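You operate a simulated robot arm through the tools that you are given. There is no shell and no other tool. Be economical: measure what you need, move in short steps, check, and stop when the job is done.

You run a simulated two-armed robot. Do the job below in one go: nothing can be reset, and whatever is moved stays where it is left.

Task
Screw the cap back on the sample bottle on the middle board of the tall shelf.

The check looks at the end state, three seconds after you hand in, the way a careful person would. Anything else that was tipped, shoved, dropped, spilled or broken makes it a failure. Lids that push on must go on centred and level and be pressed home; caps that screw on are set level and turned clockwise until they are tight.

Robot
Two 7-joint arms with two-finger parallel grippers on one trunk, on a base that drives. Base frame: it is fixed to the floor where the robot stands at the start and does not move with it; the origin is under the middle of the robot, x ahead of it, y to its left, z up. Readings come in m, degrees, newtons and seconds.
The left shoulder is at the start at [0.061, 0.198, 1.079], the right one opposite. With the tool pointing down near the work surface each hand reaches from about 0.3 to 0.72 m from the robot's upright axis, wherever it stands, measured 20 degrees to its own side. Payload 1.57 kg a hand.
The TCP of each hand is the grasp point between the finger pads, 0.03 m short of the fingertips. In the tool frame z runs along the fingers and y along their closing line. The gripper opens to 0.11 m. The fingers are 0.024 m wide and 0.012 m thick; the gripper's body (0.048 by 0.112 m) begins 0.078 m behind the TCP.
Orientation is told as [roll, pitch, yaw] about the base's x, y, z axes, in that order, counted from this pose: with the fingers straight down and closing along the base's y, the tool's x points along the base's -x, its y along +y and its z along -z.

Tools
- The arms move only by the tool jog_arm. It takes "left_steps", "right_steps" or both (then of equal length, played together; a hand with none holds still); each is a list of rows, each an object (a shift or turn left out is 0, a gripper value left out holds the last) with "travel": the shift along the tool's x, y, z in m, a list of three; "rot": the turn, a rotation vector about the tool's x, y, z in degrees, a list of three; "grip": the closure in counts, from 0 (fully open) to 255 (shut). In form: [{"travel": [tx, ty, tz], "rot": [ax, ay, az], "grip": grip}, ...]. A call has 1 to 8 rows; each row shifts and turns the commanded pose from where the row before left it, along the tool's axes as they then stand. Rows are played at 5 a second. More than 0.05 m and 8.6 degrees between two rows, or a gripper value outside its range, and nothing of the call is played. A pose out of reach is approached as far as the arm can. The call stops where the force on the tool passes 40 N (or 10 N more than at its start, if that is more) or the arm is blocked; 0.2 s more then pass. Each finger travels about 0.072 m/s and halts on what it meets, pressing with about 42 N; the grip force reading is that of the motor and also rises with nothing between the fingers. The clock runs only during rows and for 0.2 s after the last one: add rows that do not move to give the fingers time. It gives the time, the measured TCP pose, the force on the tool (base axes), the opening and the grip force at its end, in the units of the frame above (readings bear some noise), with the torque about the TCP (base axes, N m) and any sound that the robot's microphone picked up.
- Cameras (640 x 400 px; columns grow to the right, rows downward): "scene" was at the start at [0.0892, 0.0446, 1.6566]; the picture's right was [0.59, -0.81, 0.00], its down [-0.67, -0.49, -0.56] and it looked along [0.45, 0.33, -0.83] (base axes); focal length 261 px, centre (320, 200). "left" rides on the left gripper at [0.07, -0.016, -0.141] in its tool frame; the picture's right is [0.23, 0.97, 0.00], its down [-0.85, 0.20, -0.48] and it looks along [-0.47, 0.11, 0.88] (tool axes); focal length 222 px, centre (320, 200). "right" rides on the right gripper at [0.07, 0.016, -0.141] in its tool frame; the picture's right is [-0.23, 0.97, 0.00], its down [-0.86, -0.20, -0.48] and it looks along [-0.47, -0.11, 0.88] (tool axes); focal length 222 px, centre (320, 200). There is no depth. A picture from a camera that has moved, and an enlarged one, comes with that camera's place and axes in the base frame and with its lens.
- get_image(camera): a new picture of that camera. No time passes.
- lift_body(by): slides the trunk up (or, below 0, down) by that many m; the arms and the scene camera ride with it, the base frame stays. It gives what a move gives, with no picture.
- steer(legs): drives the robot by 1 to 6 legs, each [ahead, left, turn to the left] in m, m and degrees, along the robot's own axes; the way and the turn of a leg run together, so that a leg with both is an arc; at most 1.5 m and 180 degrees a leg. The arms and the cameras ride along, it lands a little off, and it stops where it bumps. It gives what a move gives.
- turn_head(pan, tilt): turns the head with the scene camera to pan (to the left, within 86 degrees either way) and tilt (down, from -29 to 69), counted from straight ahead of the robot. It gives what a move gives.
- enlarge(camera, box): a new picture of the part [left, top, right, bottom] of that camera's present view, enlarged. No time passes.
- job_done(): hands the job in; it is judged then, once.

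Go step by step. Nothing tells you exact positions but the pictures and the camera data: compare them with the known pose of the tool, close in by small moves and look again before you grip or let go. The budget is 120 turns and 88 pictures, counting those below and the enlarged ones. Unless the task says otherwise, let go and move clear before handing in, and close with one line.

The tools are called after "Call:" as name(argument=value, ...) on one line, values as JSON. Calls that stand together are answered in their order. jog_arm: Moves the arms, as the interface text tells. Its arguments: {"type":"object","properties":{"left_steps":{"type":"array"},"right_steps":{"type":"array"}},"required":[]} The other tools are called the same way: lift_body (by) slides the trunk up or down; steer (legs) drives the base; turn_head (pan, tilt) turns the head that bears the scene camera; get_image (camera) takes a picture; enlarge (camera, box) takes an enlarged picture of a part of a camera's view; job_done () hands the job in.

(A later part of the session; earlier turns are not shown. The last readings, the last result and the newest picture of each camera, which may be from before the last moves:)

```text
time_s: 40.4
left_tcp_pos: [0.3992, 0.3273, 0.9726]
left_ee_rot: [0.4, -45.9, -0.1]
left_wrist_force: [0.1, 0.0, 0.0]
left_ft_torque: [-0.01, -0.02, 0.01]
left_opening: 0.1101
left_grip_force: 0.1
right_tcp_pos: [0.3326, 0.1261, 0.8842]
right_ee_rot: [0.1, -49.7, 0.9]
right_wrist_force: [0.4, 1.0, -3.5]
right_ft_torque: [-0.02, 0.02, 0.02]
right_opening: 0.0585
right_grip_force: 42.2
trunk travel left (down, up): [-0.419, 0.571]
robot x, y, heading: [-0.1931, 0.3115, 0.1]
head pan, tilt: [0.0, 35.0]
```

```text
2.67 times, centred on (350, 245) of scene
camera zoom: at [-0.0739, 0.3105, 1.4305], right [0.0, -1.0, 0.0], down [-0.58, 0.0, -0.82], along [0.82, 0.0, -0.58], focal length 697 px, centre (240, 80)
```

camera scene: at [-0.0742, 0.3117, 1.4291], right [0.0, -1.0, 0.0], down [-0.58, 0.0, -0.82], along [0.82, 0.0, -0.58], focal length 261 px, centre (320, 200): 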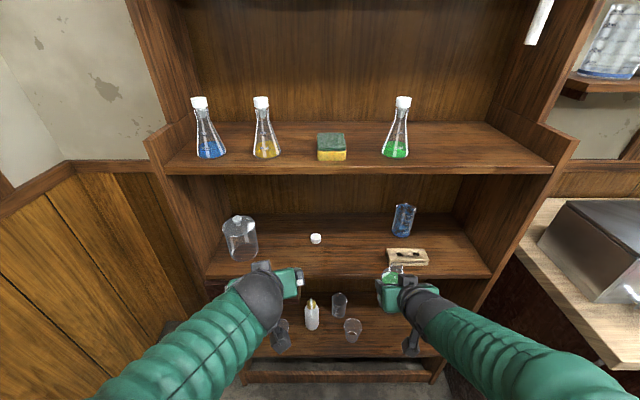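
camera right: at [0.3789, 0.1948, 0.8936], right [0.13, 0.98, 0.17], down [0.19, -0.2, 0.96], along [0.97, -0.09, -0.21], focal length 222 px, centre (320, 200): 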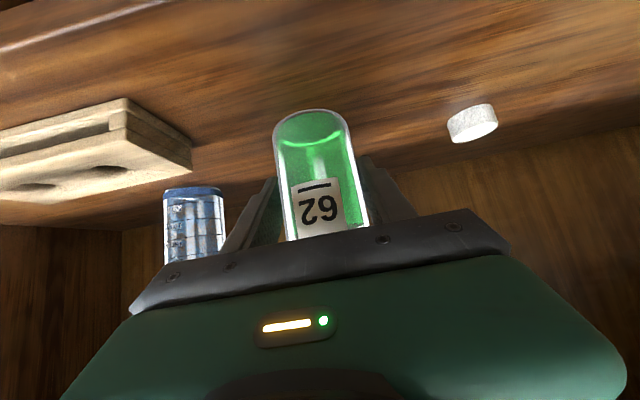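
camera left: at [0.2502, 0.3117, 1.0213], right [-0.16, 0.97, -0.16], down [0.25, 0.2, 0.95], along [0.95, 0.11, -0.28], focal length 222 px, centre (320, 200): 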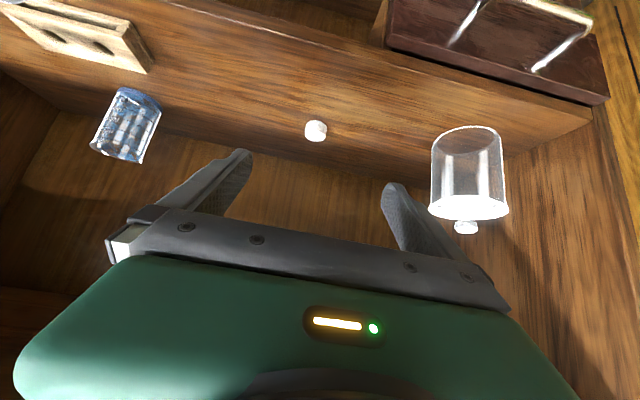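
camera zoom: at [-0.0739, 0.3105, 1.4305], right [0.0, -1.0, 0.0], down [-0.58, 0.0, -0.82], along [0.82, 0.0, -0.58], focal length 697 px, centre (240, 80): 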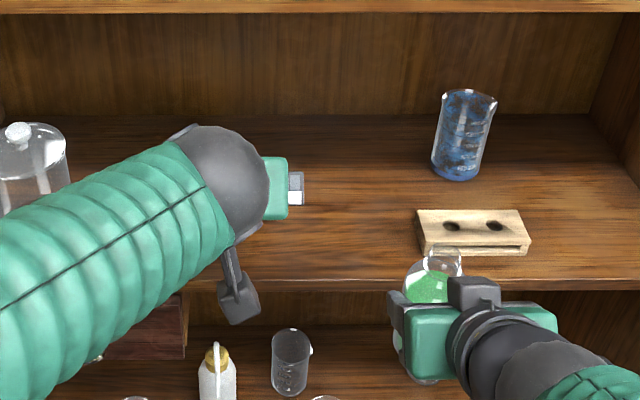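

The cap is at about (0.568, 0.325, 0.816). I'll approach along the tool axis to a pre-grasp.

Call:
jog_arm(left_steps=[{"travel": [0.002, -0.0007, 0.0483]}, {"travel": [0.002, -0.0007, 0.0483], "grip": 80}, {"travel": [0.002, -0.0007, 0.0483]}, {}, {}])

Call:
get_image(camera="left")

```text
time_s: 41.6
left_tcp_pos: [0.5001, 0.3261, 0.8659]
left_ee_rot: [0.3, -45.8, -0.1]
left_wrist_force: [-0.3, -0.3, 0.1]
left_ft_torque: [0.01, 0.01, -0.03]
left_opening: 0.0755
left_grip_force: 0.2
right_tcp_pos: [0.3333, 0.1254, 0.8842]
right_ee_rot: [0.1, -49.6, 1.0]
right_wrist_force: [0.2, -0.1, -3.2]
right_ft_torque: [0.03, 0.03, 0.0]
right_opening: 0.0583
right_grip_force: 42.3
trunk travel left (down, up): [-0.419, 0.571]
robot x, y, heading: [-0.1911, 0.3114, -0.1]
head pan, tilt: [0.0, 35.0]
```

```text
56 pictures are left
camera left: at [0.3506, 0.3103, 0.9157], right [-0.16, 0.97, -0.16], down [0.25, 0.2, 0.95], along [0.95, 0.11, -0.28], focal length 222 px, centre (320, 200)
```

left: 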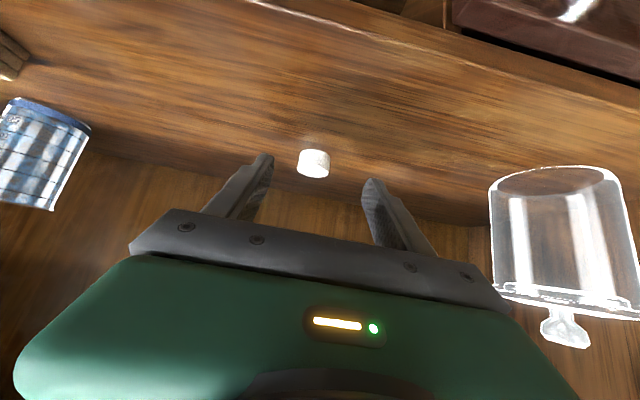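

The cap is slightly to −y and ahead of the fingertips. I'll take an intermediate step and measure again.

Call:
jog_arm(left_steps=[{"travel": [-0.012, -0.004, 0.04]}, {}, {}])

Call:
enlarge(camera="left", box=[220, 100, 420, 240])

```text
time_s: 42.4
left_tcp_pos: [0.5342, 0.322, 0.8461]
left_ee_rot: [0.3, -45.8, 0.0]
left_wrist_force: [0.7, -1.2, -0.9]
left_ft_torque: [-0.02, 0.02, 0.01]
left_opening: 0.0756
left_grip_force: 0.1
right_tcp_pos: [0.3337, 0.1258, 0.883]
right_ee_rot: [0.1, -49.6, 0.9]
right_wrist_force: [0.2, 0.5, -3.3]
right_ft_torque: [-0.04, 0.06, -0.01]
right_opening: 0.0584
right_grip_force: 42.0
trunk travel left (down, up): [-0.419, 0.571]
robot x, y, heading: [-0.1975, 0.3097, -0.3]
head pan, tilt: [0.0, 35.0]
```

```text
2.86 times, centred on (320, 170) of left
camera zoom: at [0.3853, 0.3056, 0.8958], right [-0.16, 0.97, -0.16], down [0.25, 0.2, 0.95], along [0.95, 0.11, -0.28], focal length 635 px, centre (320, 286)
```

zoom: 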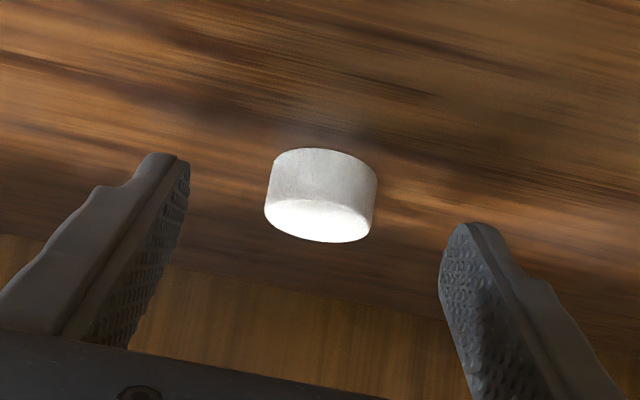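

By size and the scene view, the cap centre is near (0.574, 0.322, 0.809). I'll go in most of the way and look again.

Call:
jog_arm(left_steps=[{"travel": [-0.0057, 0, 0.012]}, {"travel": [-0.0058, 0, 0.012]}, {}, {}])

Call:
enlarge(camera="left", box=[220, 100, 420, 240])

```text
time_s: 43.4
left_tcp_pos: [0.5604, 0.3204, 0.8396]
left_ee_rot: [0.2, -45.8, -0.1]
left_wrist_force: [0.6, -0.3, 0.1]
left_ft_torque: [0.01, 0.03, -0.01]
left_opening: 0.0757
left_grip_force: 0.0
right_tcp_pos: [0.3334, 0.125, 0.883]
right_ee_rot: [0.2, -49.5, 0.9]
right_wrist_force: [-0.2, -1.0, -3.1]
right_ft_torque: [-0.02, 0.04, 0.05]
right_opening: 0.0583
right_grip_force: 42.0
trunk travel left (down, up): [-0.419, 0.571]
robot x, y, heading: [-0.1965, 0.3064, -0.3]
head pan, tilt: [0.0, 35.0]
```

```text
2.86 times, centred on (320, 170) of left
camera zoom: at [0.4106, 0.3048, 0.8891], right [-0.16, 0.97, -0.16], down [0.25, 0.2, 0.95], along [0.95, 0.11, -0.28], focal length 635 px, centre (320, 286)
```

zoom: 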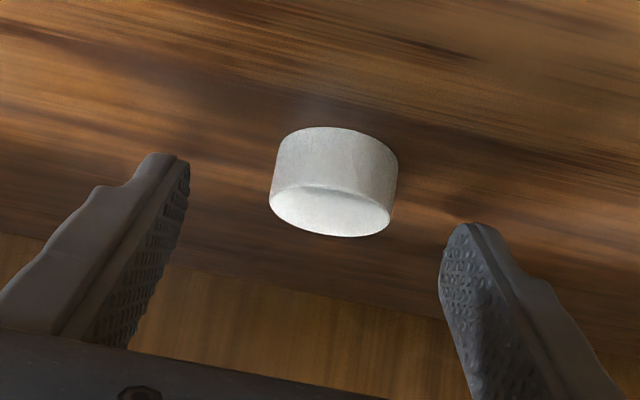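

The cap is between the fingertips' planes, 7 mm ahead. I'll take the final small step, then close gently.

Call:
jog_arm(left_steps=[{"travel": [0.001, 0.0015, 0.0068]}, {}])

Call:
enlarge(camera="left", box=[220, 100, 420, 240])

Call:
jog_arm(left_steps=[{"grip": 140}, {"grip": 190}, {}, {}, {}])

Call:
enlarge(camera="left", box=[220, 100, 420, 240])

```text
time_s: 44.0
left_tcp_pos: [0.5648, 0.3228, 0.8362]
left_ee_rot: [0.3, -45.8, -0.2]
left_wrist_force: [0.2, -0.6, 0.5]
left_ft_torque: [-0.02, 0.01, -0.02]
left_opening: 0.0754
left_grip_force: 0.0
right_tcp_pos: [0.3327, 0.1255, 0.8849]
right_ee_rot: [0.2, -49.7, 0.8]
right_wrist_force: [-0.6, 0.2, -3.6]
right_ft_torque: [-0.02, 0.05, -0.01]
right_opening: 0.0584
right_grip_force: 41.7
trunk travel left (down, up): [-0.419, 0.571]
robot x, y, heading: [-0.1933, 0.3088, -0.2]
head pan, tilt: [0.0, 35.0]
```

```text
2.86 times, centred on (320, 170) of left
camera zoom: at [0.4146, 0.3058, 0.8846], right [-0.16, 0.97, -0.16], down [0.25, 0.2, 0.95], along [0.95, 0.11, -0.28], focal length 635 px, centre (320, 286)
```

zoom: 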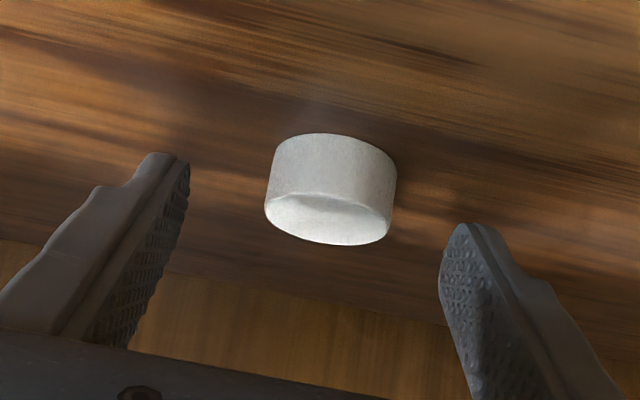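

```text
time_s: 45.2
left_tcp_pos: [0.565, 0.3229, 0.8347]
left_ee_rot: [0.3, -45.8, -0.1]
left_wrist_force: [-0.5, 0.0, 0.4]
left_ft_torque: [-0.03, 0.01, 0.0]
left_opening: 0.0326
left_grip_force: 40.6
right_tcp_pos: [0.3323, 0.1246, 0.8838]
right_ee_rot: [0.1, -49.7, 0.7]
right_wrist_force: [-0.1, -0.1, -2.8]
right_ft_torque: [-0.02, 0.06, 0.01]
right_opening: 0.0582
right_grip_force: 42.0
trunk travel left (down, up): [-0.419, 0.571]
robot x, y, heading: [-0.1937, 0.314, -0.4]
head pan, tilt: [0.0, 35.0]
```

```text
2.86 times, centred on (320, 170) of left
camera zoom: at [0.4148, 0.3058, 0.8846], right [-0.16, 0.97, -0.16], down [0.25, 0.2, 0.95], along [0.95, 0.11, -0.28], focal length 635 px, centre (320, 286)
```

zoom: 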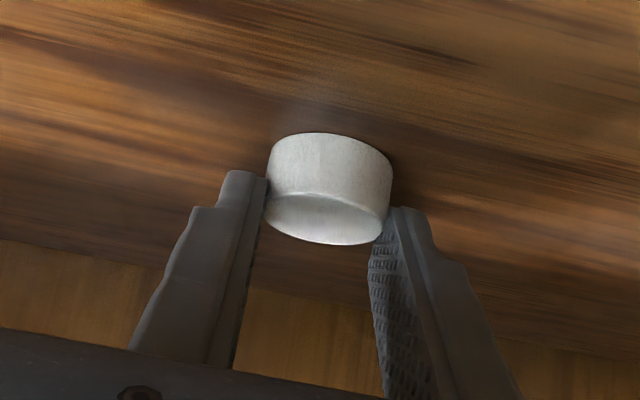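

The cap is gripped at 0.033 m. I'll lift it and check that it stays.

Call:
jog_arm(left_steps=[{"travel": [-0.0072, 0, -0.007]}, {"travel": [-0.0144, 0, -0.0139]}, {}])

Call:
enlarge(camera="left", box=[220, 100, 420, 240])

```text
time_s: 46.0
left_tcp_pos: [0.5669, 0.3224, 0.863]
left_ee_rot: [0.3, -45.7, -0.1]
left_wrist_force: [0.5, -0.3, -0.8]
left_ft_torque: [-0.05, 0.0, 0.0]
left_opening: 0.0326
left_grip_force: 40.3
right_tcp_pos: [0.3335, 0.1258, 0.8834]
right_ee_rot: [0.2, -49.5, 0.8]
right_wrist_force: [-0.9, 0.2, -3.8]
right_ft_torque: [0.02, 0.05, 0.01]
right_opening: 0.0583
right_grip_force: 42.3
trunk travel left (down, up): [-0.419, 0.571]
robot x, y, heading: [-0.1938, 0.3113, 0.1]
head pan, tilt: [0.0, 35.0]
```

```text
2.86 times, centred on (320, 170) of left
camera zoom: at [0.417, 0.3055, 0.9131], right [-0.16, 0.97, -0.16], down [0.25, 0.2, 0.95], along [0.95, 0.11, -0.28], focal length 635 px, centre (320, 286)
```

zoom: 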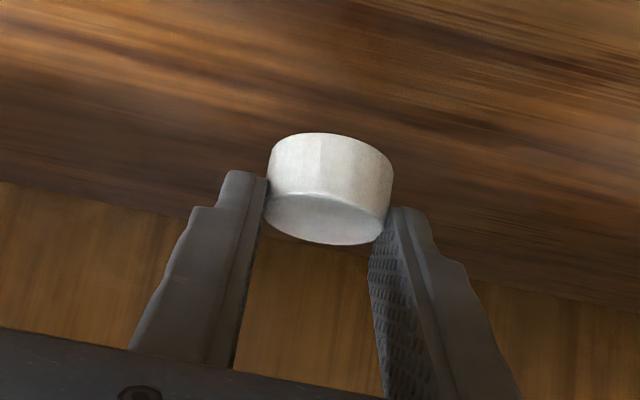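

The cap is held level. I'll back the left hand out of the shelf, then drive the robot back a little to have free space for capping.

Call:
jog_arm(left_steps=[{"travel": [0.0244, 0, -0.0251]}, {"travel": [0.0244, 0, -0.0251]}, {"travel": [0.0244, 0, -0.0251]}, {"travel": [0.0244, 0, -0.0251]}, {"travel": [-0.0287, 0, -0.0278]}, {}])

Call:
steer(legs=[[-0.2, 0, 0]])

Call:
get_image(camera="scene")

```text
time_s: 47.0
left_tcp_pos: [0.4577, 0.462, 0.8563]
left_ee_rot: [1.5, -45.3, 12.5]
left_wrist_force: [-0.4, -0.5, -0.4]
left_ft_torque: [0.02, 0.0, -0.02]
left_opening: 0.0325
left_grip_force: 41.7
right_tcp_pos: [0.3324, 0.1295, 0.8844]
right_ee_rot: [-0.3, -49.7, 1.0]
right_wrist_force: [0.1, -0.2, -3.4]
right_ft_torque: [0.0, 0.02, -0.02]
right_opening: 0.0581
right_grip_force: 42.1
trunk travel left (down, up): [-0.419, 0.571]
robot x, y, heading: [-0.1924, 0.3101, -0.1]
head pan, tilt: [0.0, 35.0]
stopped in row 5 (left hand): the arm was blocked; the commanded pose is now the measured one
```

```text
time_s: 48.6
left_tcp_pos: [0.2528, 0.4596, 0.8566]
left_ee_rot: [1.6, -45.2, 12.4]
left_wrist_force: [0.4, -0.3, 0.0]
left_ft_torque: [-0.04, 0.0, 0.02]
left_opening: 0.0324
left_grip_force: 40.8
right_tcp_pos: [0.1289, 0.1276, 0.884]
right_ee_rot: [0.1, -49.9, 1.0]
right_wrist_force: [0.3, 0.0, -3.0]
right_ft_torque: [0.0, 0.07, 0.03]
right_opening: 0.0582
right_grip_force: 41.8
trunk travel left (down, up): [-0.419, 0.571]
robot x, y, heading: [-0.4031, 0.3093, -0.1]
head pan, tilt: [0.0, 35.0]
```

```text
50 pictures are left
camera scene: at [-0.2785, 0.3108, 1.4308], right [0.0, -1.0, 0.0], down [-0.58, 0.0, -0.82], along [0.82, 0.0, -0.58], focal length 261 px, centre (320, 200)
```

scene: 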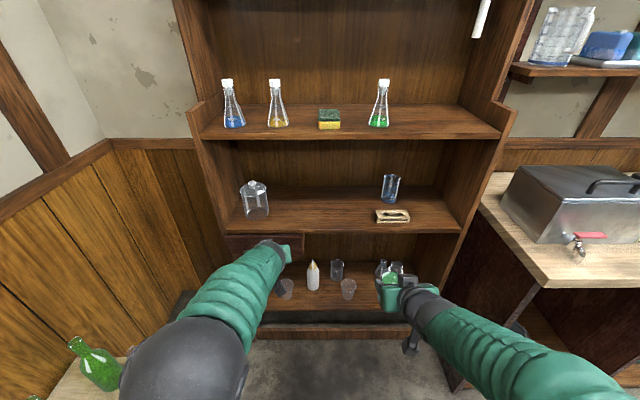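

The left arm's posture shifted sideways on that move; the beaker looks unmoved. I'll check the left elbow against the low bench before continuing.

Call:
turn_head(pan=55, tilt=55)

Call:
get_image(camera="scene")

Call:
get_image(camera="left")

```text
time_s: 49.9
left_tcp_pos: [0.2538, 0.4627, 0.8566]
left_ee_rot: [1.5, -45.4, 12.6]
left_wrist_force: [-0.9, 0.2, 0.4]
left_ft_torque: [-0.02, 0.01, -0.01]
left_opening: 0.0324
left_grip_force: 40.5
right_tcp_pos: [0.1289, 0.1273, 0.8836]
right_ee_rot: [0.1, -49.8, 1.1]
right_wrist_force: [-1.1, 0.2, -2.8]
right_ft_torque: [0.0, 0.07, 0.0]
right_opening: 0.0585
right_grip_force: 42.2
trunk travel left (down, up): [-0.419, 0.571]
robot x, y, heading: [-0.397, 0.3112, -0.2]
head pan, tilt: [55.0, 55.0]
```

```text
49 pictures are left
camera scene: at [-0.3243, 0.3703, 1.4022], right [0.82, -0.57, 0.0], down [-0.47, -0.67, -0.57], along [0.33, 0.47, -0.82], focal length 261 px, centre (320, 200)
```

scene: 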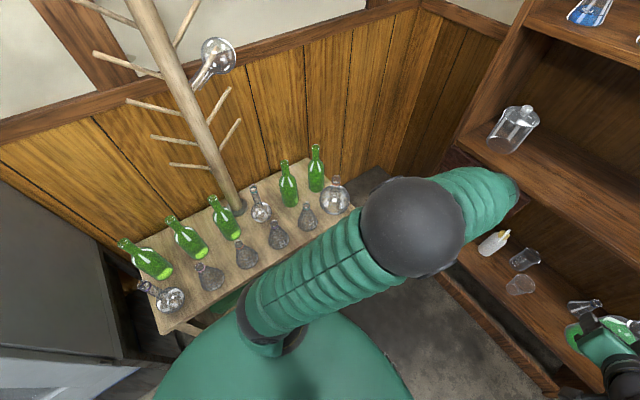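

```text
48 pictures are left
camera left: at [0.1122, 0.4096, 0.907], right [-0.39, 0.91, -0.14], down [0.21, 0.24, 0.95], along [0.9, 0.34, -0.28], focal length 222 px, centre (320, 200)
```

left: 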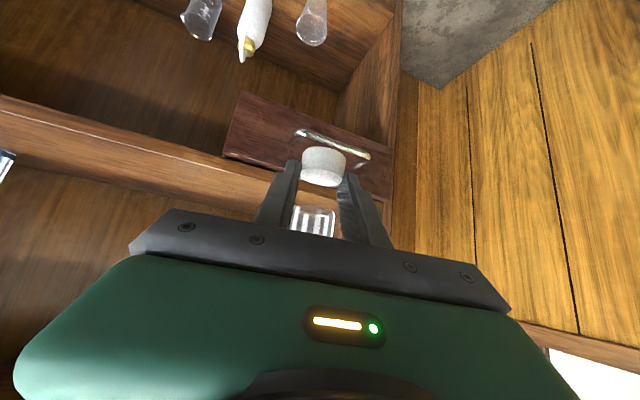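

The elbow is high and clear. I'll raise the left hand and yaw it toward the right so that the head camera can see the cap later.

Call:
jog_arm(left_steps=[{"travel": [-0.025, 0, -0.0245], "rot": [5.7, 0, 5.7]}, {"travel": [-0.025, 0, -0.0245], "rot": [5.7, 0, 5.7]}, {"travel": [-0.025, 0, -0.0245], "rot": [5.7, 0, 5.7]}, {"travel": [-0.025, 0, -0.0245], "rot": [5.7, 0, 5.7]}, {"travel": [-0.014, 0, -0.0137]}, {}])

Call:
turn_head(pan=0, tilt=50)

Call:
get_image(camera="scene")

```text
time_s: 51.3
left_tcp_pos: [0.2561, 0.4582, 1.0147]
left_ee_rot: [1.6, -44.7, -19.7]
left_wrist_force: [0.0, 0.4, -0.1]
left_ft_torque: [-0.06, 0.0, -0.01]
left_opening: 0.0324
left_grip_force: 41.0
right_tcp_pos: [0.1281, 0.1283, 0.8843]
right_ee_rot: [0.0, -49.7, 1.1]
right_wrist_force: [0.7, 0.9, -2.9]
right_ft_torque: [0.02, 0.03, -0.02]
right_opening: 0.0583
right_grip_force: 41.6
trunk travel left (down, up): [-0.419, 0.571]
robot x, y, heading: [-0.4005, 0.3107, -0.1]
head pan, tilt: [55.0, 55.0]
```

```text
time_s: 52.5
left_tcp_pos: [0.2552, 0.4584, 1.0157]
left_ee_rot: [1.5, -44.7, -19.9]
left_wrist_force: [-0.1, -0.2, 0.8]
left_ft_torque: [-0.02, 0.04, 0.02]
left_opening: 0.0322
left_grip_force: 40.9
right_tcp_pos: [0.1283, 0.1266, 0.8822]
right_ee_rot: [0.0, -49.8, 1.1]
right_wrist_force: [-0.7, -0.1, -3.8]
right_ft_torque: [-0.04, 0.07, -0.06]
right_opening: 0.0584
right_grip_force: 42.5
trunk travel left (down, up): [-0.419, 0.571]
robot x, y, heading: [-0.4006, 0.309, -0.3]
head pan, tilt: [0.0, 50.0]
```

```text
47 pictures are left
camera scene: at [-0.289, 0.3119, 1.4087], right [0.0, -1.0, 0.0], down [-0.77, 0.0, -0.64], along [0.64, 0.0, -0.77], focal length 261 px, centre (320, 200)
```

scene: 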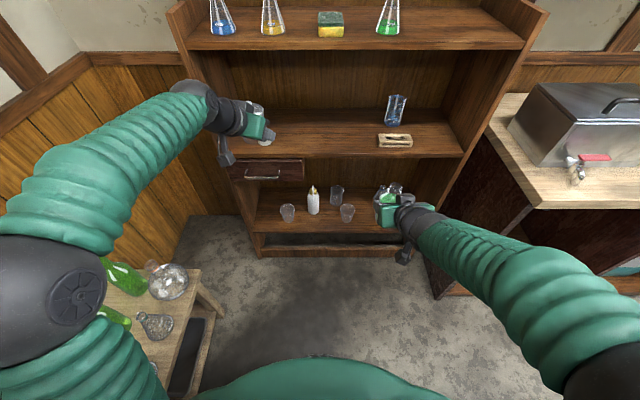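

Next the right hand with the bottle moves inward to y≈0.23.

Call:
jog_arm(right_steps=[{"travel": [-0.0045, 0.034, 0.005]}, {"travel": [-0.0045, 0.034, 0.005]}, {"travel": [-0.0045, 0.034, 0.005]}, {}])

Call:
jog_arm(left_steps=[{"travel": [0.028, -0.025, -0.028]}, {"travel": [0.028, -0.025, -0.028]}, {"travel": [0, -0.035, 0]}, {"travel": [0, -0.035, 0]}, {}])

Call:
get_image(camera="scene")

```text
time_s: 53.4
left_tcp_pos: [0.2542, 0.4575, 1.0169]
left_ee_rot: [1.6, -44.7, -19.8]
left_wrist_force: [0.6, -0.1, 0.0]
left_ft_torque: [0.03, 0.01, 0.0]
left_opening: 0.0322
left_grip_force: 41.0
right_tcp_pos: [0.1507, 0.2096, 0.9126]
right_ee_rot: [15.6, -49.7, -13.3]
right_wrist_force: [-0.3, 0.1, -3.7]
right_ft_torque: [0.02, 0.07, 0.01]
right_opening: 0.0586
right_grip_force: 42.4
trunk travel left (down, up): [-0.419, 0.571]
robot x, y, heading: [-0.3971, 0.3133, 0.1]
head pan, tilt: [0.0, 50.0]
stopped in row 4 (right hand): the arm was blocked; the commanded pose is now the measured one
```

```text
time_s: 54.6
left_tcp_pos: [0.1404, 0.3683, 1.0113]
left_ee_rot: [1.6, -44.8, -19.8]
left_wrist_force: [0.4, 0.1, -0.1]
left_ft_torque: [0.02, 0.03, 0.02]
left_opening: 0.0324
left_grip_force: 40.8
right_tcp_pos: [0.1489, 0.2111, 0.9093]
right_ee_rot: [15.7, -49.8, -13.3]
right_wrist_force: [0.3, -0.1, -3.7]
right_ft_torque: [0.01, 0.04, 0.0]
right_opening: 0.0584
right_grip_force: 41.6
trunk travel left (down, up): [-0.419, 0.571]
robot x, y, heading: [-0.401, 0.3066, -0.0]
head pan, tilt: [0.0, 50.0]
```

```text
46 pictures are left
camera scene: at [-0.2889, 0.3118, 1.4087], right [0.0, -1.0, 0.0], down [-0.77, 0.0, -0.64], along [0.64, 0.0, -0.77], focal length 261 px, centre (320, 200)
```

scene: 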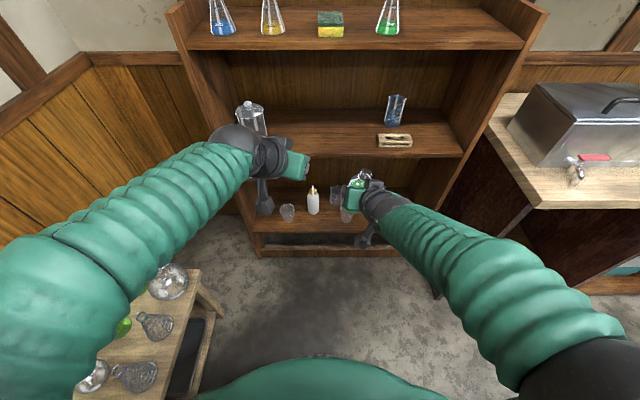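

The right arm met its limit and tilted the bottle about 10°. Mirroring the left hand's posture (yawed inward) should free it, so I'll level the bottle and yaw the right hand +20°.

Call:
jog_arm(right_steps=[{"travel": [0, -0.02, 0]}, {"rot": [3.3, 0.6, -3.8]}, {"rot": [3.2, 0.6, -3.8]}, {"rot": [-5.1, 0, -4.3]}, {"rot": [-5.1, 0, -4.3]}, {"rot": [-5.1, 0, -4.3]}, {}])

```text
time_s: 56.2
left_tcp_pos: [0.1415, 0.3681, 1.014]
left_ee_rot: [1.6, -44.8, -19.8]
left_wrist_force: [0.2, 0.1, -0.5]
left_ft_torque: [0.02, 0.01, 0.01]
left_opening: 0.0324
left_grip_force: 41.0
right_tcp_pos: [0.1455, 0.1887, 0.8941]
right_ee_rot: [0.0, -47.4, 9.7]
right_wrist_force: [0.0, 0.2, -2.0]
right_ft_torque: [0.0, 0.0, 0.01]
right_opening: 0.0579
right_grip_force: 42.0
right hand out of reach, approached as far as the arm can: row 5, 6
trunk travel left (down, up): [-0.419, 0.571]
robot x, y, heading: [-0.4001, 0.3138, -0.2]
head pan, tilt: [0.0, 50.0]
```

The bottle is upright again at (0.146, 0.189). I'll raise the left hand and move it in toward the bottle top, staying short of it.

Call:
jog_arm(left_steps=[{"travel": [-0.0284, 0, -0.0284]}, {"travel": [-0.0096, -0.0377, 0.0096]}, {"travel": [-0.0096, -0.0377, 0.0096]}, {}], right_steps=[{"rot": [0, -2.2, 0]}, {}, {}, {}])

Call:
get_image(camera="scene")

Call:
get_image(camera="left")

```text
time_s: 57.2
left_tcp_pos: [0.1413, 0.2866, 1.0515]
left_ee_rot: [1.6, -44.8, -19.7]
left_wrist_force: [0.3, -0.3, 0.4]
left_ft_torque: [-0.02, 0.06, -0.03]
left_opening: 0.0325
left_grip_force: 40.3
right_tcp_pos: [0.1451, 0.1894, 0.8938]
right_ee_rot: [0.0, -47.6, 9.8]
right_wrist_force: [0.4, -0.5, -2.7]
right_ft_torque: [-0.02, 0.05, 0.03]
right_opening: 0.0584
right_grip_force: 41.9
trunk travel left (down, up): [-0.419, 0.571]
robot x, y, heading: [-0.4008, 0.3122, -0.0]
head pan, tilt: [0.0, 50.0]
```

```text
45 pictures are left
camera scene: at [-0.2897, 0.3113, 1.4088], right [0.0, -1.0, 0.0], down [-0.77, 0.0, -0.64], along [0.64, 0.0, -0.77], focal length 261 px, centre (320, 200)
```

scene: 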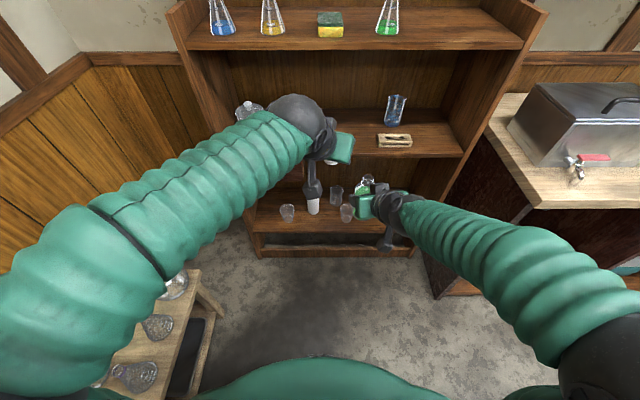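

```text
44 pictures are left
camera left: at [-0.0039, 0.319, 1.1031], right [0.16, 0.98, -0.14], down [0.31, 0.08, 0.95], along [0.94, -0.2, -0.29], focal length 222 px, centre (320, 200)
```

left: 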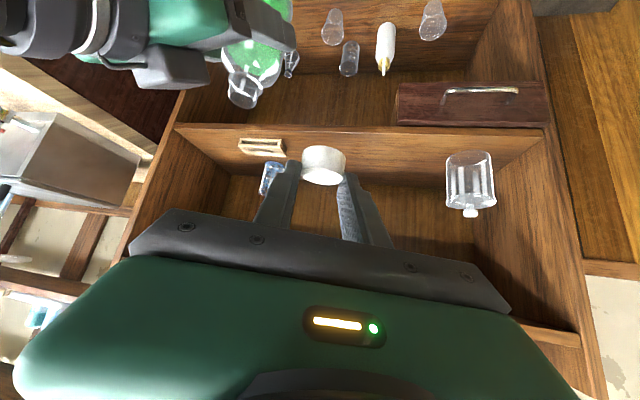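

The left camera sees the bottle's mouth. I'll zoom in with both cameras to triangulate it.

Call:
enlarge(camera="scene", box=[310, 120, 430, 220])

Call:
enlarge(camera="left", box=[180, 0, 380, 200])

```text
4.00 times, centred on (370, 170) of scene
camera zoom: at [-0.2897, 0.3113, 1.4088], right [0.0, -1.0, 0.0], down [-0.77, 0.0, -0.64], along [0.64, 0.0, -0.77], focal length 1046 px, centre (120, 320)
```

zoom: 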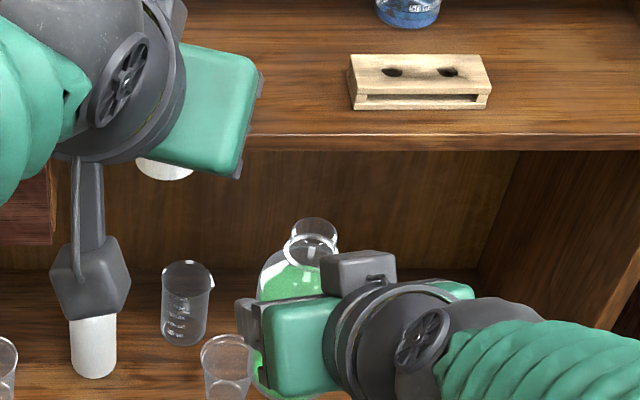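

```text
2.00 times, centred on (280, 100) of left
camera zoom: at [-0.0039, 0.319, 1.1031], right [0.16, 0.98, -0.14], down [0.31, 0.08, 0.95], along [0.94, -0.2, -0.29], focal length 444 px, centre (400, 400)
```

zoom: 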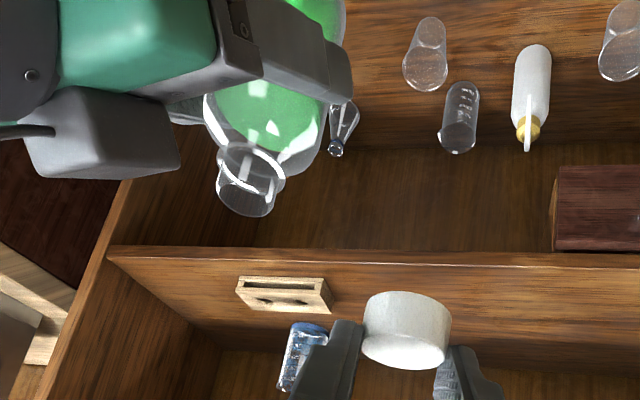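

Triangulated: the mouth is at (0.163, 0.189, 0.951) and the cap centre is at (0.145, 0.287, 1.03). To keep the left camera clear of the right wrist, I'll yaw the left hand 40° more to the right.

Call:
jog_arm(left_steps=[{"rot": [5.65, 0, 5.65]}, {"rot": [5.65, 0, 5.65]}, {"rot": [5.65, 0, 5.65]}, {"rot": [5.65, 0, 5.65]}, {"rot": [5.65, 0, 5.65]}, {}])

Call:
enlarge(camera="scene", box=[290, 100, 430, 220])

Call:
get_image(camera="left")

```text
time_s: 58.6
left_tcp_pos: [0.1414, 0.2881, 1.0519]
left_ee_rot: [1.1, -44.1, -59.5]
left_wrist_force: [-0.4, -0.4, -0.5]
left_ft_torque: [-0.02, 0.02, 0.03]
left_opening: 0.0324
left_grip_force: 40.8
right_tcp_pos: [0.1457, 0.189, 0.8939]
right_ee_rot: [0.0, -47.7, 9.8]
right_wrist_force: [-0.9, -0.6, -3.1]
right_ft_torque: [0.01, 0.0, 0.0]
right_opening: 0.058
right_grip_force: 41.5
trunk travel left (down, up): [-0.419, 0.571]
robot x, y, heading: [-0.4005, 0.3099, -0.1]
head pan, tilt: [0.0, 50.0]
```

```text
3.33 times, centred on (360, 160) of scene
camera zoom: at [-0.2896, 0.3114, 1.4088], right [0.0, -1.0, 0.0], down [-0.77, 0.0, -0.64], along [0.64, 0.0, -0.77], focal length 871 px, centre (187, 333)
```

zoom: 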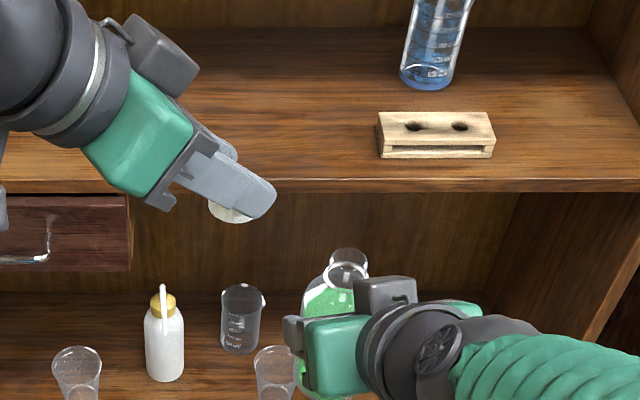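

```text
40 pictures are left
camera left: at [0.0509, 0.4068, 1.1058], right [0.75, 0.65, -0.14], down [0.31, -0.14, 0.94], along [0.59, -0.75, -0.3], focal length 222 px, centre (320, 200)
```

left: 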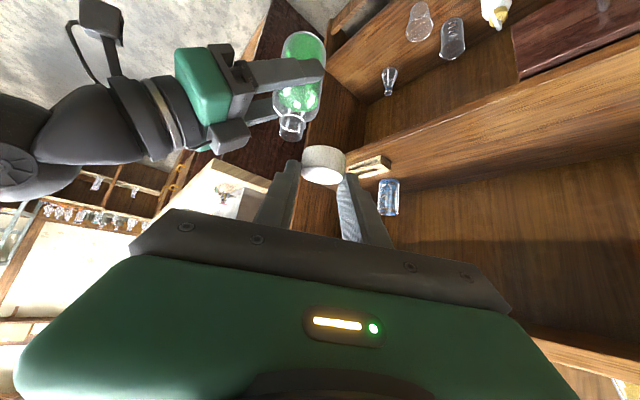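

Both cameras have a clear view. I'll move the cap over the mouth, hovering about 4 cm above it.

Call:
jog_arm(left_steps=[{"travel": [-0.0154, -0.0106, 0.0288]}, {"travel": [-0.0154, -0.0106, 0.0288]}, {"travel": [-0.0154, -0.0106, 0.0288]}, {}])

Call:
enlarge(camera="scene", box=[310, 120, 430, 220])

Call:
enlarge(camera="left", box=[240, 60, 400, 220])

```text
time_s: 59.6
left_tcp_pos: [0.162, 0.1945, 1.0237]
left_ee_rot: [1.1, -44.1, -59.5]
left_wrist_force: [0.1, -0.1, -0.4]
left_ft_torque: [0.01, 0.0, 0.01]
left_opening: 0.0325
left_grip_force: 40.5
right_tcp_pos: [0.1449, 0.1894, 0.8939]
right_ee_rot: [0.1, -47.7, 9.8]
right_wrist_force: [0.9, -0.1, -2.6]
right_ft_torque: [-0.02, 0.04, -0.02]
right_opening: 0.0581
right_grip_force: 41.7
trunk travel left (down, up): [-0.419, 0.571]
robot x, y, heading: [-0.4019, 0.3121, -0.3]
head pan, tilt: [0.0, 50.0]
```

```text
4.00 times, centred on (370, 170) of scene
camera zoom: at [-0.2894, 0.3112, 1.4088], right [0.0, -1.0, 0.0], down [-0.77, 0.0, -0.64], along [0.64, 0.0, -0.77], focal length 1046 px, centre (120, 320)
```

zoom: 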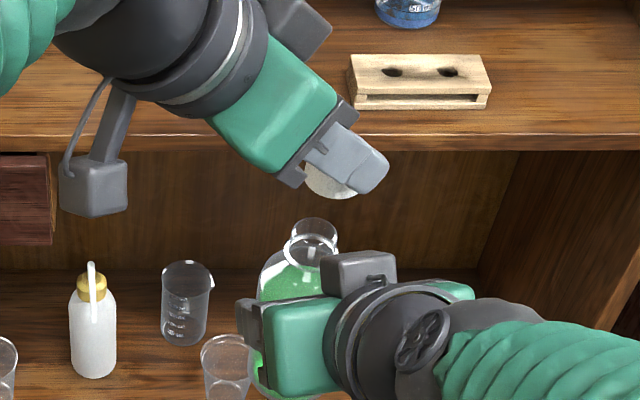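

```text
2.50 times, centred on (320, 140) of left
camera zoom: at [0.0714, 0.3125, 1.0779], right [0.75, 0.65, -0.14], down [0.31, -0.14, 0.94], along [0.59, -0.75, -0.3], focal length 555 px, centre (320, 350)
```

zoom: 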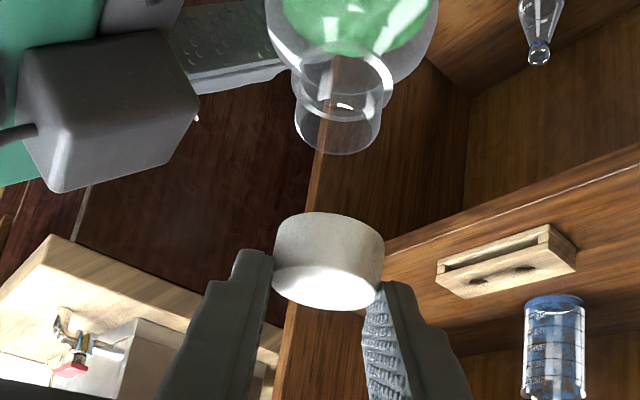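

The mouth triangulates to (0.161, 0.190, 0.955), and the cap is over it with a gap of about 3.5 cm. I'll descend 2.4 cm and compare again.

Call:
jog_arm(left_steps=[{"travel": [0.0167, 0, 0.0172]}, {}, {}])

Call:
enlarge(camera="scene", box=[340, 145, 400, 185])

Call:
enlarge(camera="left", box=[260, 100, 380, 200])

```text
time_s: 60.4
left_tcp_pos: [0.1655, 0.1932, 0.9993]
left_ee_rot: [1.0, -44.1, -59.4]
left_wrist_force: [0.7, -0.7, 0.2]
left_ft_torque: [-0.01, -0.04, 0.03]
left_opening: 0.0322
left_grip_force: 40.2
right_tcp_pos: [0.1465, 0.1897, 0.8934]
right_ee_rot: [0.0, -47.7, 9.8]
right_wrist_force: [-0.3, 0.2, -3.4]
right_ft_torque: [-0.02, 0.04, -0.02]
right_opening: 0.0583
right_grip_force: 41.9
trunk travel left (down, up): [-0.419, 0.571]
robot x, y, heading: [-0.4012, 0.3152, -0.2]
head pan, tilt: [0.0, 50.0]
```

```text
10.00 times, centred on (370, 165) of scene
camera zoom: at [-0.2886, 0.311, 1.4087], right [0.0, -1.0, 0.0], down [-0.77, 0.0, -0.64], along [0.64, 0.0, -0.77], focal length 2614 px, centre (-180, 550)
```

zoom: 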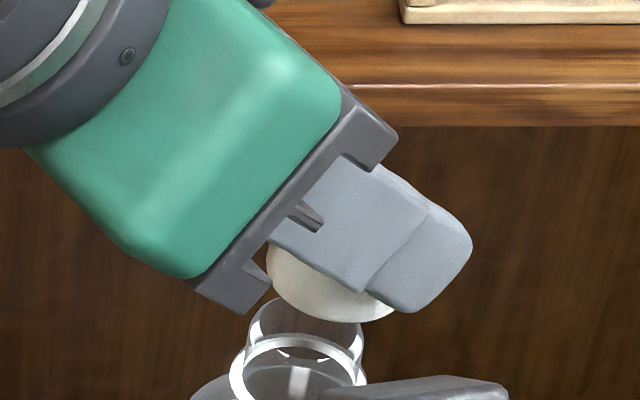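

```text
4.00 times, centred on (320, 150) of left
camera zoom: at [0.0726, 0.3122, 1.0525], right [0.75, 0.65, -0.15], down [0.31, -0.14, 0.94], along [0.59, -0.75, -0.31], focal length 888 px, centre (320, 400)
```

zoom: 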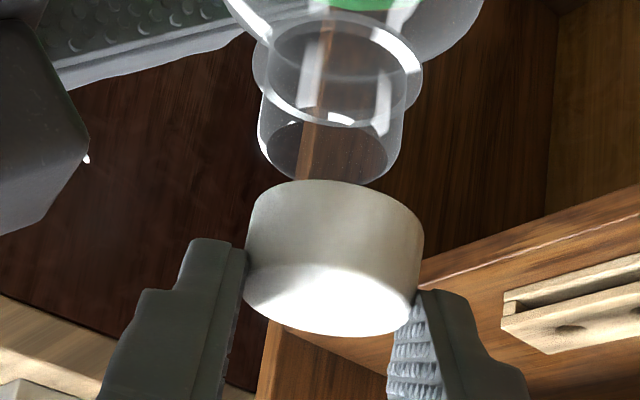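

The cap is about 1 cm too far in +x and 4–5 mm too far in −y relative to the mouth. I'll correct that and look again.

Call:
jog_arm(left_steps=[{"travel": [0.0065, -0.0055, -0.0063]}, {}, {}])

Call:
enlarge(camera="scene", box=[340, 145, 400, 185])

Call:
enlarge(camera="left", box=[260, 100, 380, 200])

```text
time_s: 61.2
left_tcp_pos: [0.154, 0.199, 0.9983]
left_ee_rot: [1.1, -44.1, -59.4]
left_wrist_force: [-0.6, 0.0, -1.0]
left_ft_torque: [-0.03, 0.03, -0.02]
left_opening: 0.0326
left_grip_force: 40.7
right_tcp_pos: [0.1456, 0.1889, 0.8925]
right_ee_rot: [-0.1, -47.7, 9.8]
right_wrist_force: [-0.2, 0.2, -2.9]
right_ft_torque: [-0.04, 0.02, 0.01]
right_opening: 0.0582
right_grip_force: 41.6
trunk travel left (down, up): [-0.419, 0.571]
robot x, y, heading: [-0.3996, 0.3129, -0.1]
head pan, tilt: [0.0, 50.0]
```

```text
10.00 times, centred on (370, 165) of scene
camera zoom: at [-0.2892, 0.311, 1.4087], right [0.0, -1.0, 0.0], down [-0.77, 0.0, -0.64], along [0.64, 0.0, -0.77], focal length 2614 px, centre (-180, 550)
```

zoom: 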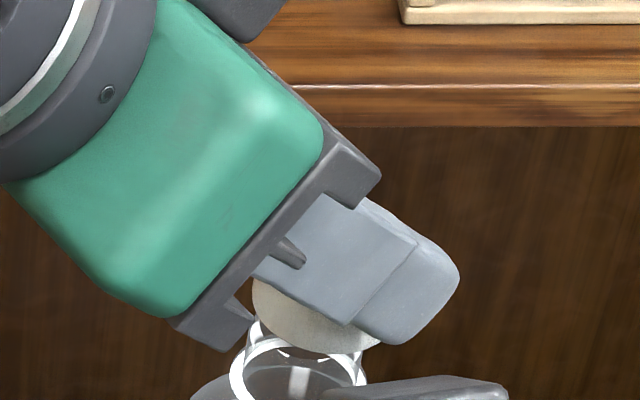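

```text
4.00 times, centred on (320, 150) of left
camera zoom: at [0.0628, 0.3166, 1.0517], right [0.75, 0.65, -0.14], down [0.31, -0.14, 0.94], along [0.59, -0.75, -0.3], focal length 888 px, centre (320, 400)
```

zoom: 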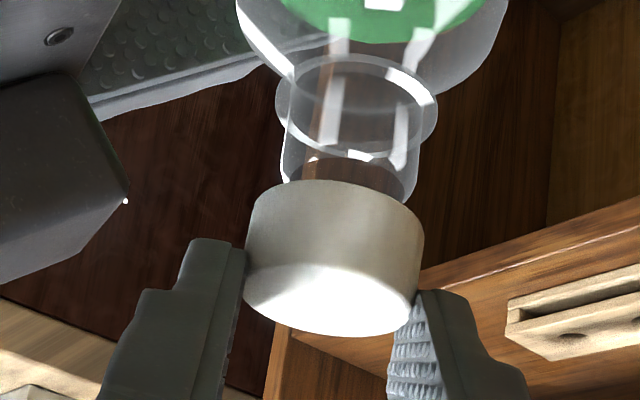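

The cap is now coaxial with the neck to within about 1–2 mm (cap ≈ (0.158, 0.1935), collar ≈ (0.158, 0.193)). I'll lower it in small steps, watching the force.

Call:
jog_arm(left_steps=[{"travel": [0.0028, 0, 0.0029]}, {"travel": [0.0028, 0, 0.0029]}, {"travel": [0.0021, 0, 0.0021]}, {}, {}])

Call:
enlarge(camera="left", box=[260, 100, 380, 200])

```text
time_s: 62.4
left_tcp_pos: [0.1544, 0.1989, 0.9893]
left_ee_rot: [1.2, -44.3, -59.4]
left_wrist_force: [-0.7, 4.3, 19.7]
left_ft_torque: [0.13, 0.12, -0.02]
left_opening: 0.0325
left_grip_force: 40.4
right_tcp_pos: [0.1454, 0.1892, 0.8919]
right_ee_rot: [0.1, -47.4, 9.8]
right_wrist_force: [1.1, -4.0, -24.4]
right_ft_torque: [0.04, 0.17, -0.04]
right_opening: 0.0583
right_grip_force: 41.9
trunk travel left (down, up): [-0.419, 0.571]
robot x, y, heading: [-0.401, 0.3116, -0.1]
head pan, tilt: [0.0, 50.0]
```

```text
4.00 times, centred on (320, 150) of left
camera zoom: at [0.0633, 0.3163, 1.0421], right [0.75, 0.65, -0.14], down [0.3, -0.14, 0.94], along [0.59, -0.75, -0.3], focal length 888 px, centre (320, 400)
```

zoom: 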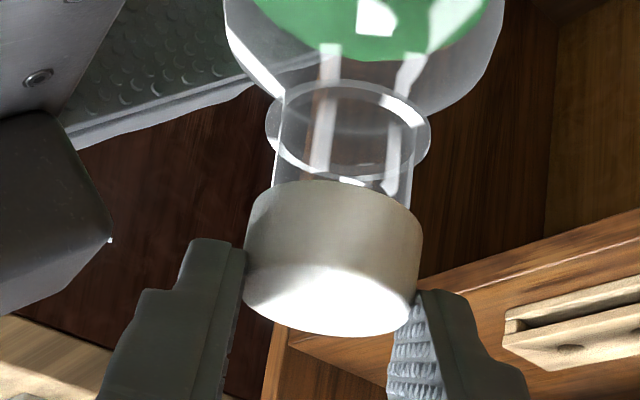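

Contact at about 20 N with the cap on the rim. I'll turn it clockwise about the cap axis by 24° and watch the torque.

Call:
jog_arm(left_steps=[{"travel": [0, 0.0008, 0], "rot": [5.6, 0, 5.7]}, {"travel": [0, 0.0008, 0], "rot": [5.6, 0, 5.7]}, {"travel": [0, 0.0008, 0], "rot": [5.6, 0, 5.7]}, {}, {}])

Call:
enlarge(camera="left", box=[260, 100, 380, 200])

```text
time_s: 63.6
left_tcp_pos: [0.1576, 0.1973, 0.9869]
left_ee_rot: [0.5, -43.9, -83.2]
left_wrist_force: [-5.0, -6.4, 12.1]
left_ft_torque: [-0.17, 0.2, 0.02]
left_opening: 0.032
left_grip_force: 41.0
right_tcp_pos: [0.1457, 0.1894, 0.8919]
right_ee_rot: [0.0, -47.6, 9.9]
right_wrist_force: [4.3, 5.8, -15.1]
right_ft_torque: [-0.43, 0.42, -0.01]
right_opening: 0.0579
right_grip_force: 42.0
trunk travel left (down, up): [-0.419, 0.571]
robot x, y, heading: [-0.4005, 0.313, -0.2]
head pan, tilt: [0.0, 50.0]
```

```text
4.00 times, centred on (320, 150) of left
camera zoom: at [0.1219, 0.3431, 1.042], right [0.95, 0.29, -0.15], down [0.23, -0.26, 0.94], along [0.23, -0.92, -0.31], focal length 888 px, centre (320, 400)
```

zoom: 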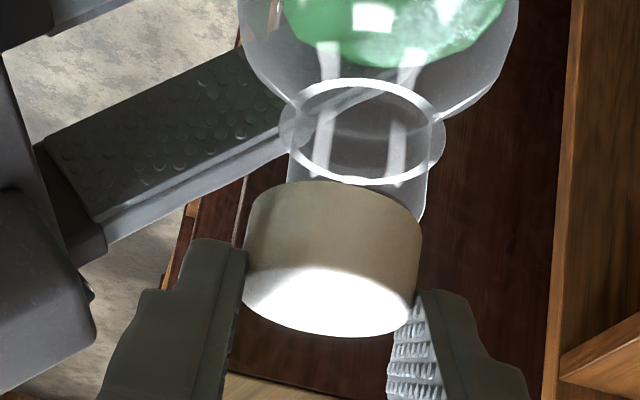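

The side force and picture suggest the cap is now 2–3 mm off to −x. I'll lift it slightly and re-align before turning.

Call:
jog_arm(left_steps=[{"travel": [-0.0028, 0, -0.0029]}, {"travel": [-0.0028, 0, -0.0029]}, {}, {}])

Call:
enlarge(camera="left", box=[260, 100, 380, 200])

Call:
enlarge(camera="scene", box=[340, 150, 400, 190])

```text
time_s: 64.6
left_tcp_pos: [0.1565, 0.1984, 0.9956]
left_ee_rot: [0.7, -43.8, -82.9]
left_wrist_force: [0.4, -0.5, 0.0]
left_ft_torque: [-0.01, -0.01, 0.0]
left_opening: 0.0323
left_grip_force: 40.4
right_tcp_pos: [0.1452, 0.1892, 0.8933]
right_ee_rot: [0.0, -47.7, 9.8]
right_wrist_force: [0.4, -0.1, -4.0]
right_ft_torque: [0.0, 0.03, 0.0]
right_opening: 0.0583
right_grip_force: 41.9
trunk travel left (down, up): [-0.419, 0.571]
robot x, y, heading: [-0.4018, 0.3076, -0.3]
head pan, tilt: [0.0, 50.0]
```

```text
4.00 times, centred on (320, 150) of left
camera zoom: at [0.1211, 0.3432, 1.0503], right [0.95, 0.29, -0.15], down [0.23, -0.26, 0.94], along [0.23, -0.92, -0.31], focal length 888 px, centre (320, 400)
```

zoom: 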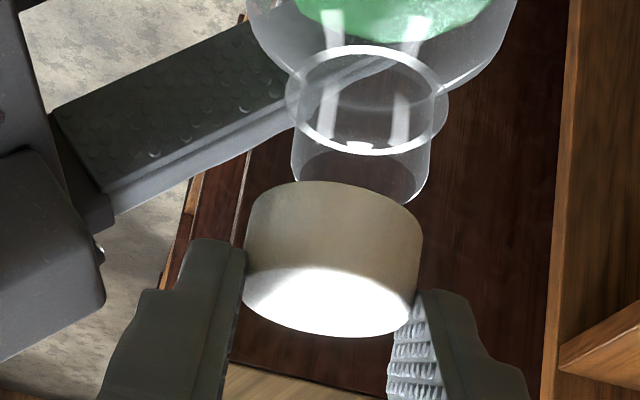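

```text
10.00 times, centred on (370, 170) of scene
camera zoom: at [-0.2885, 0.3112, 1.4087], right [0.0, -1.0, 0.0], down [-0.77, 0.0, -0.64], along [0.64, 0.0, -0.77], focal length 2614 px, centre (-180, 500)
```

zoom: 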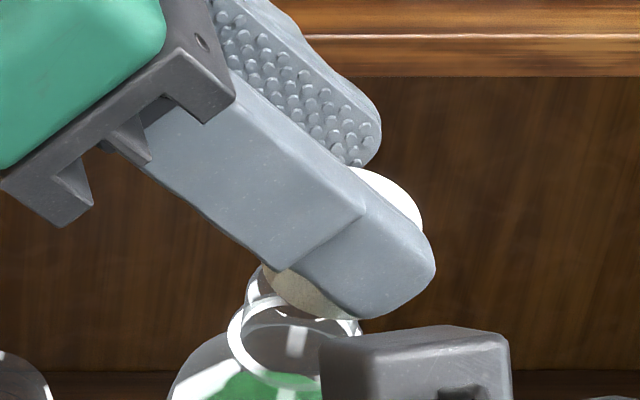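

Combining both views, the cap centre lies 11–12 mm ahead of the TCP and needs a shift of about (+1, +5) mm. I'll apply that and then lower gently.

Call:
jog_arm(left_steps=[{"travel": [0.0035, 0.0018, -0.0033]}, {}, {}])

Call:
enlarge(camera="left", box=[260, 100, 380, 200])

Call:
enlarge(camera="scene", box=[340, 150, 400, 190])

```text
time_s: 65.4
left_tcp_pos: [0.1575, 0.2031, 0.995]
left_ee_rot: [0.7, -43.8, -83.1]
left_wrist_force: [1.1, 0.5, -0.1]
left_ft_torque: [0.04, 0.04, 0.0]
left_opening: 0.0325
left_grip_force: 41.0
right_tcp_pos: [0.1457, 0.1894, 0.8929]
right_ee_rot: [0.0, -47.7, 9.9]
right_wrist_force: [-0.4, 0.0, -4.0]
right_ft_torque: [-0.01, 0.02, 0.03]
right_opening: 0.0582
right_grip_force: 41.5
trunk travel left (down, up): [-0.419, 0.571]
robot x, y, heading: [-0.4027, 0.3107, -0.1]
head pan, tilt: [0.0, 50.0]
```

```text
4.00 times, centred on (320, 150) of left
camera zoom: at [0.122, 0.3479, 1.0493], right [0.95, 0.29, -0.15], down [0.23, -0.26, 0.94], along [0.23, -0.92, -0.31], focal length 888 px, centre (320, 400)
```

zoom: 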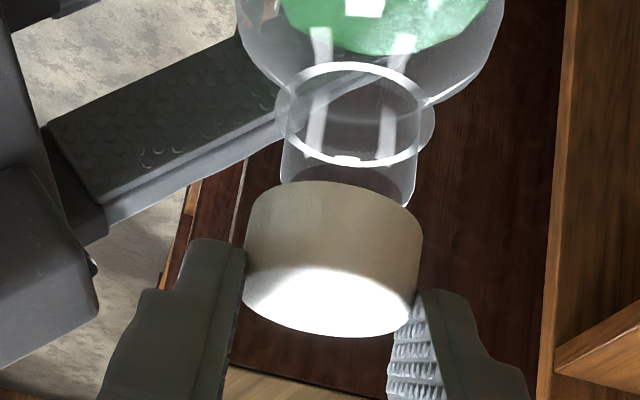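

```text
10.00 times, centred on (370, 170) of scene
camera zoom: at [-0.2886, 0.3112, 1.4087], right [0.0, -1.0, 0.0], down [-0.77, 0.0, -0.64], along [0.64, 0.0, -0.77], focal length 2614 px, centre (-180, 500)
```

zoom: 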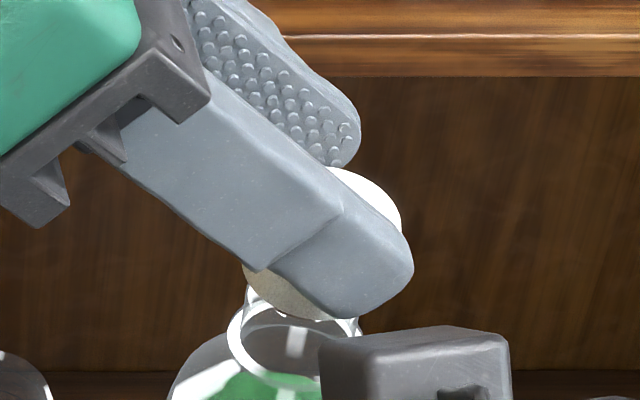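

It's aligned to within 1 mm now. I'll lower it gently.

Call:
jog_arm(left_steps=[{"travel": [0.0005, 0.001, -0.0004]}, {"travel": [0.0017, 0, 0.0018]}, {"travel": [0.0017, 0, 0.0018]}, {"travel": [0.001, 0, 0.0011]}, {}, {}])

```text
time_s: 66.8
left_tcp_pos: [0.1597, 0.2042, 0.9884]
left_ee_rot: [0.7, -43.9, -83.1]
left_wrist_force: [-0.5, 1.1, -0.1]
left_ft_torque: [0.03, 0.01, 0.02]
left_opening: 0.0323
left_grip_force: 40.4
right_tcp_pos: [0.1462, 0.1893, 0.8932]
right_ee_rot: [0.0, -47.7, 9.8]
right_wrist_force: [-0.4, -0.3, -3.8]
right_ft_torque: [-0.02, 0.04, 0.02]
right_opening: 0.0582
right_grip_force: 42.6
trunk travel left (down, up): [-0.419, 0.571]
robot x, y, heading: [-0.3964, 0.3068, 0.0]
head pan, tilt: [0.0, 50.0]
```

No contact yet although it is lower than before, so the cap is passing over the rim. I'll continue.

Call:
jog_arm(left_steps=[{"travel": [0.001, 0, 0.0011]}, {"travel": [0.001, 0, 0.0011]}, {"travel": [0.001, 0, 0.0011]}, {}, {}])

Call:
enlarge(camera="left", box=[260, 100, 380, 200])

```text
time_s: 68.0
left_tcp_pos: [0.1591, 0.204, 0.9834]
left_ee_rot: [0.7, -43.9, -83.1]
left_wrist_force: [-5.3, 0.0, 0.7]
left_ft_torque: [-0.05, 0.17, -0.02]
left_opening: 0.0324
left_grip_force: 40.9
right_tcp_pos: [0.1459, 0.19, 0.8946]
right_ee_rot: [0.0, -47.8, 9.9]
right_wrist_force: [5.3, 1.2, -2.9]
right_ft_torque: [-0.05, 0.29, -0.02]
right_opening: 0.0583
right_grip_force: 41.5
trunk travel left (down, up): [-0.419, 0.571]
robot x, y, heading: [-0.3998, 0.3117, -0.0]
head pan, tilt: [0.0, 50.0]
```

```text
4.00 times, centred on (320, 150) of left
camera zoom: at [0.1241, 0.3491, 1.037], right [0.95, 0.29, -0.15], down [0.23, -0.26, 0.94], along [0.23, -0.92, -0.31], focal length 888 px, centre (320, 400)
```

zoom: 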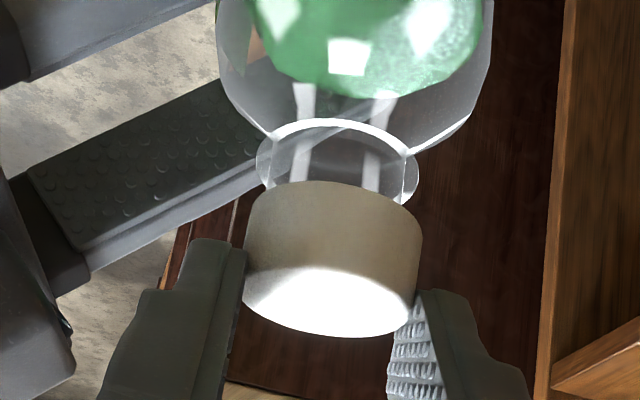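

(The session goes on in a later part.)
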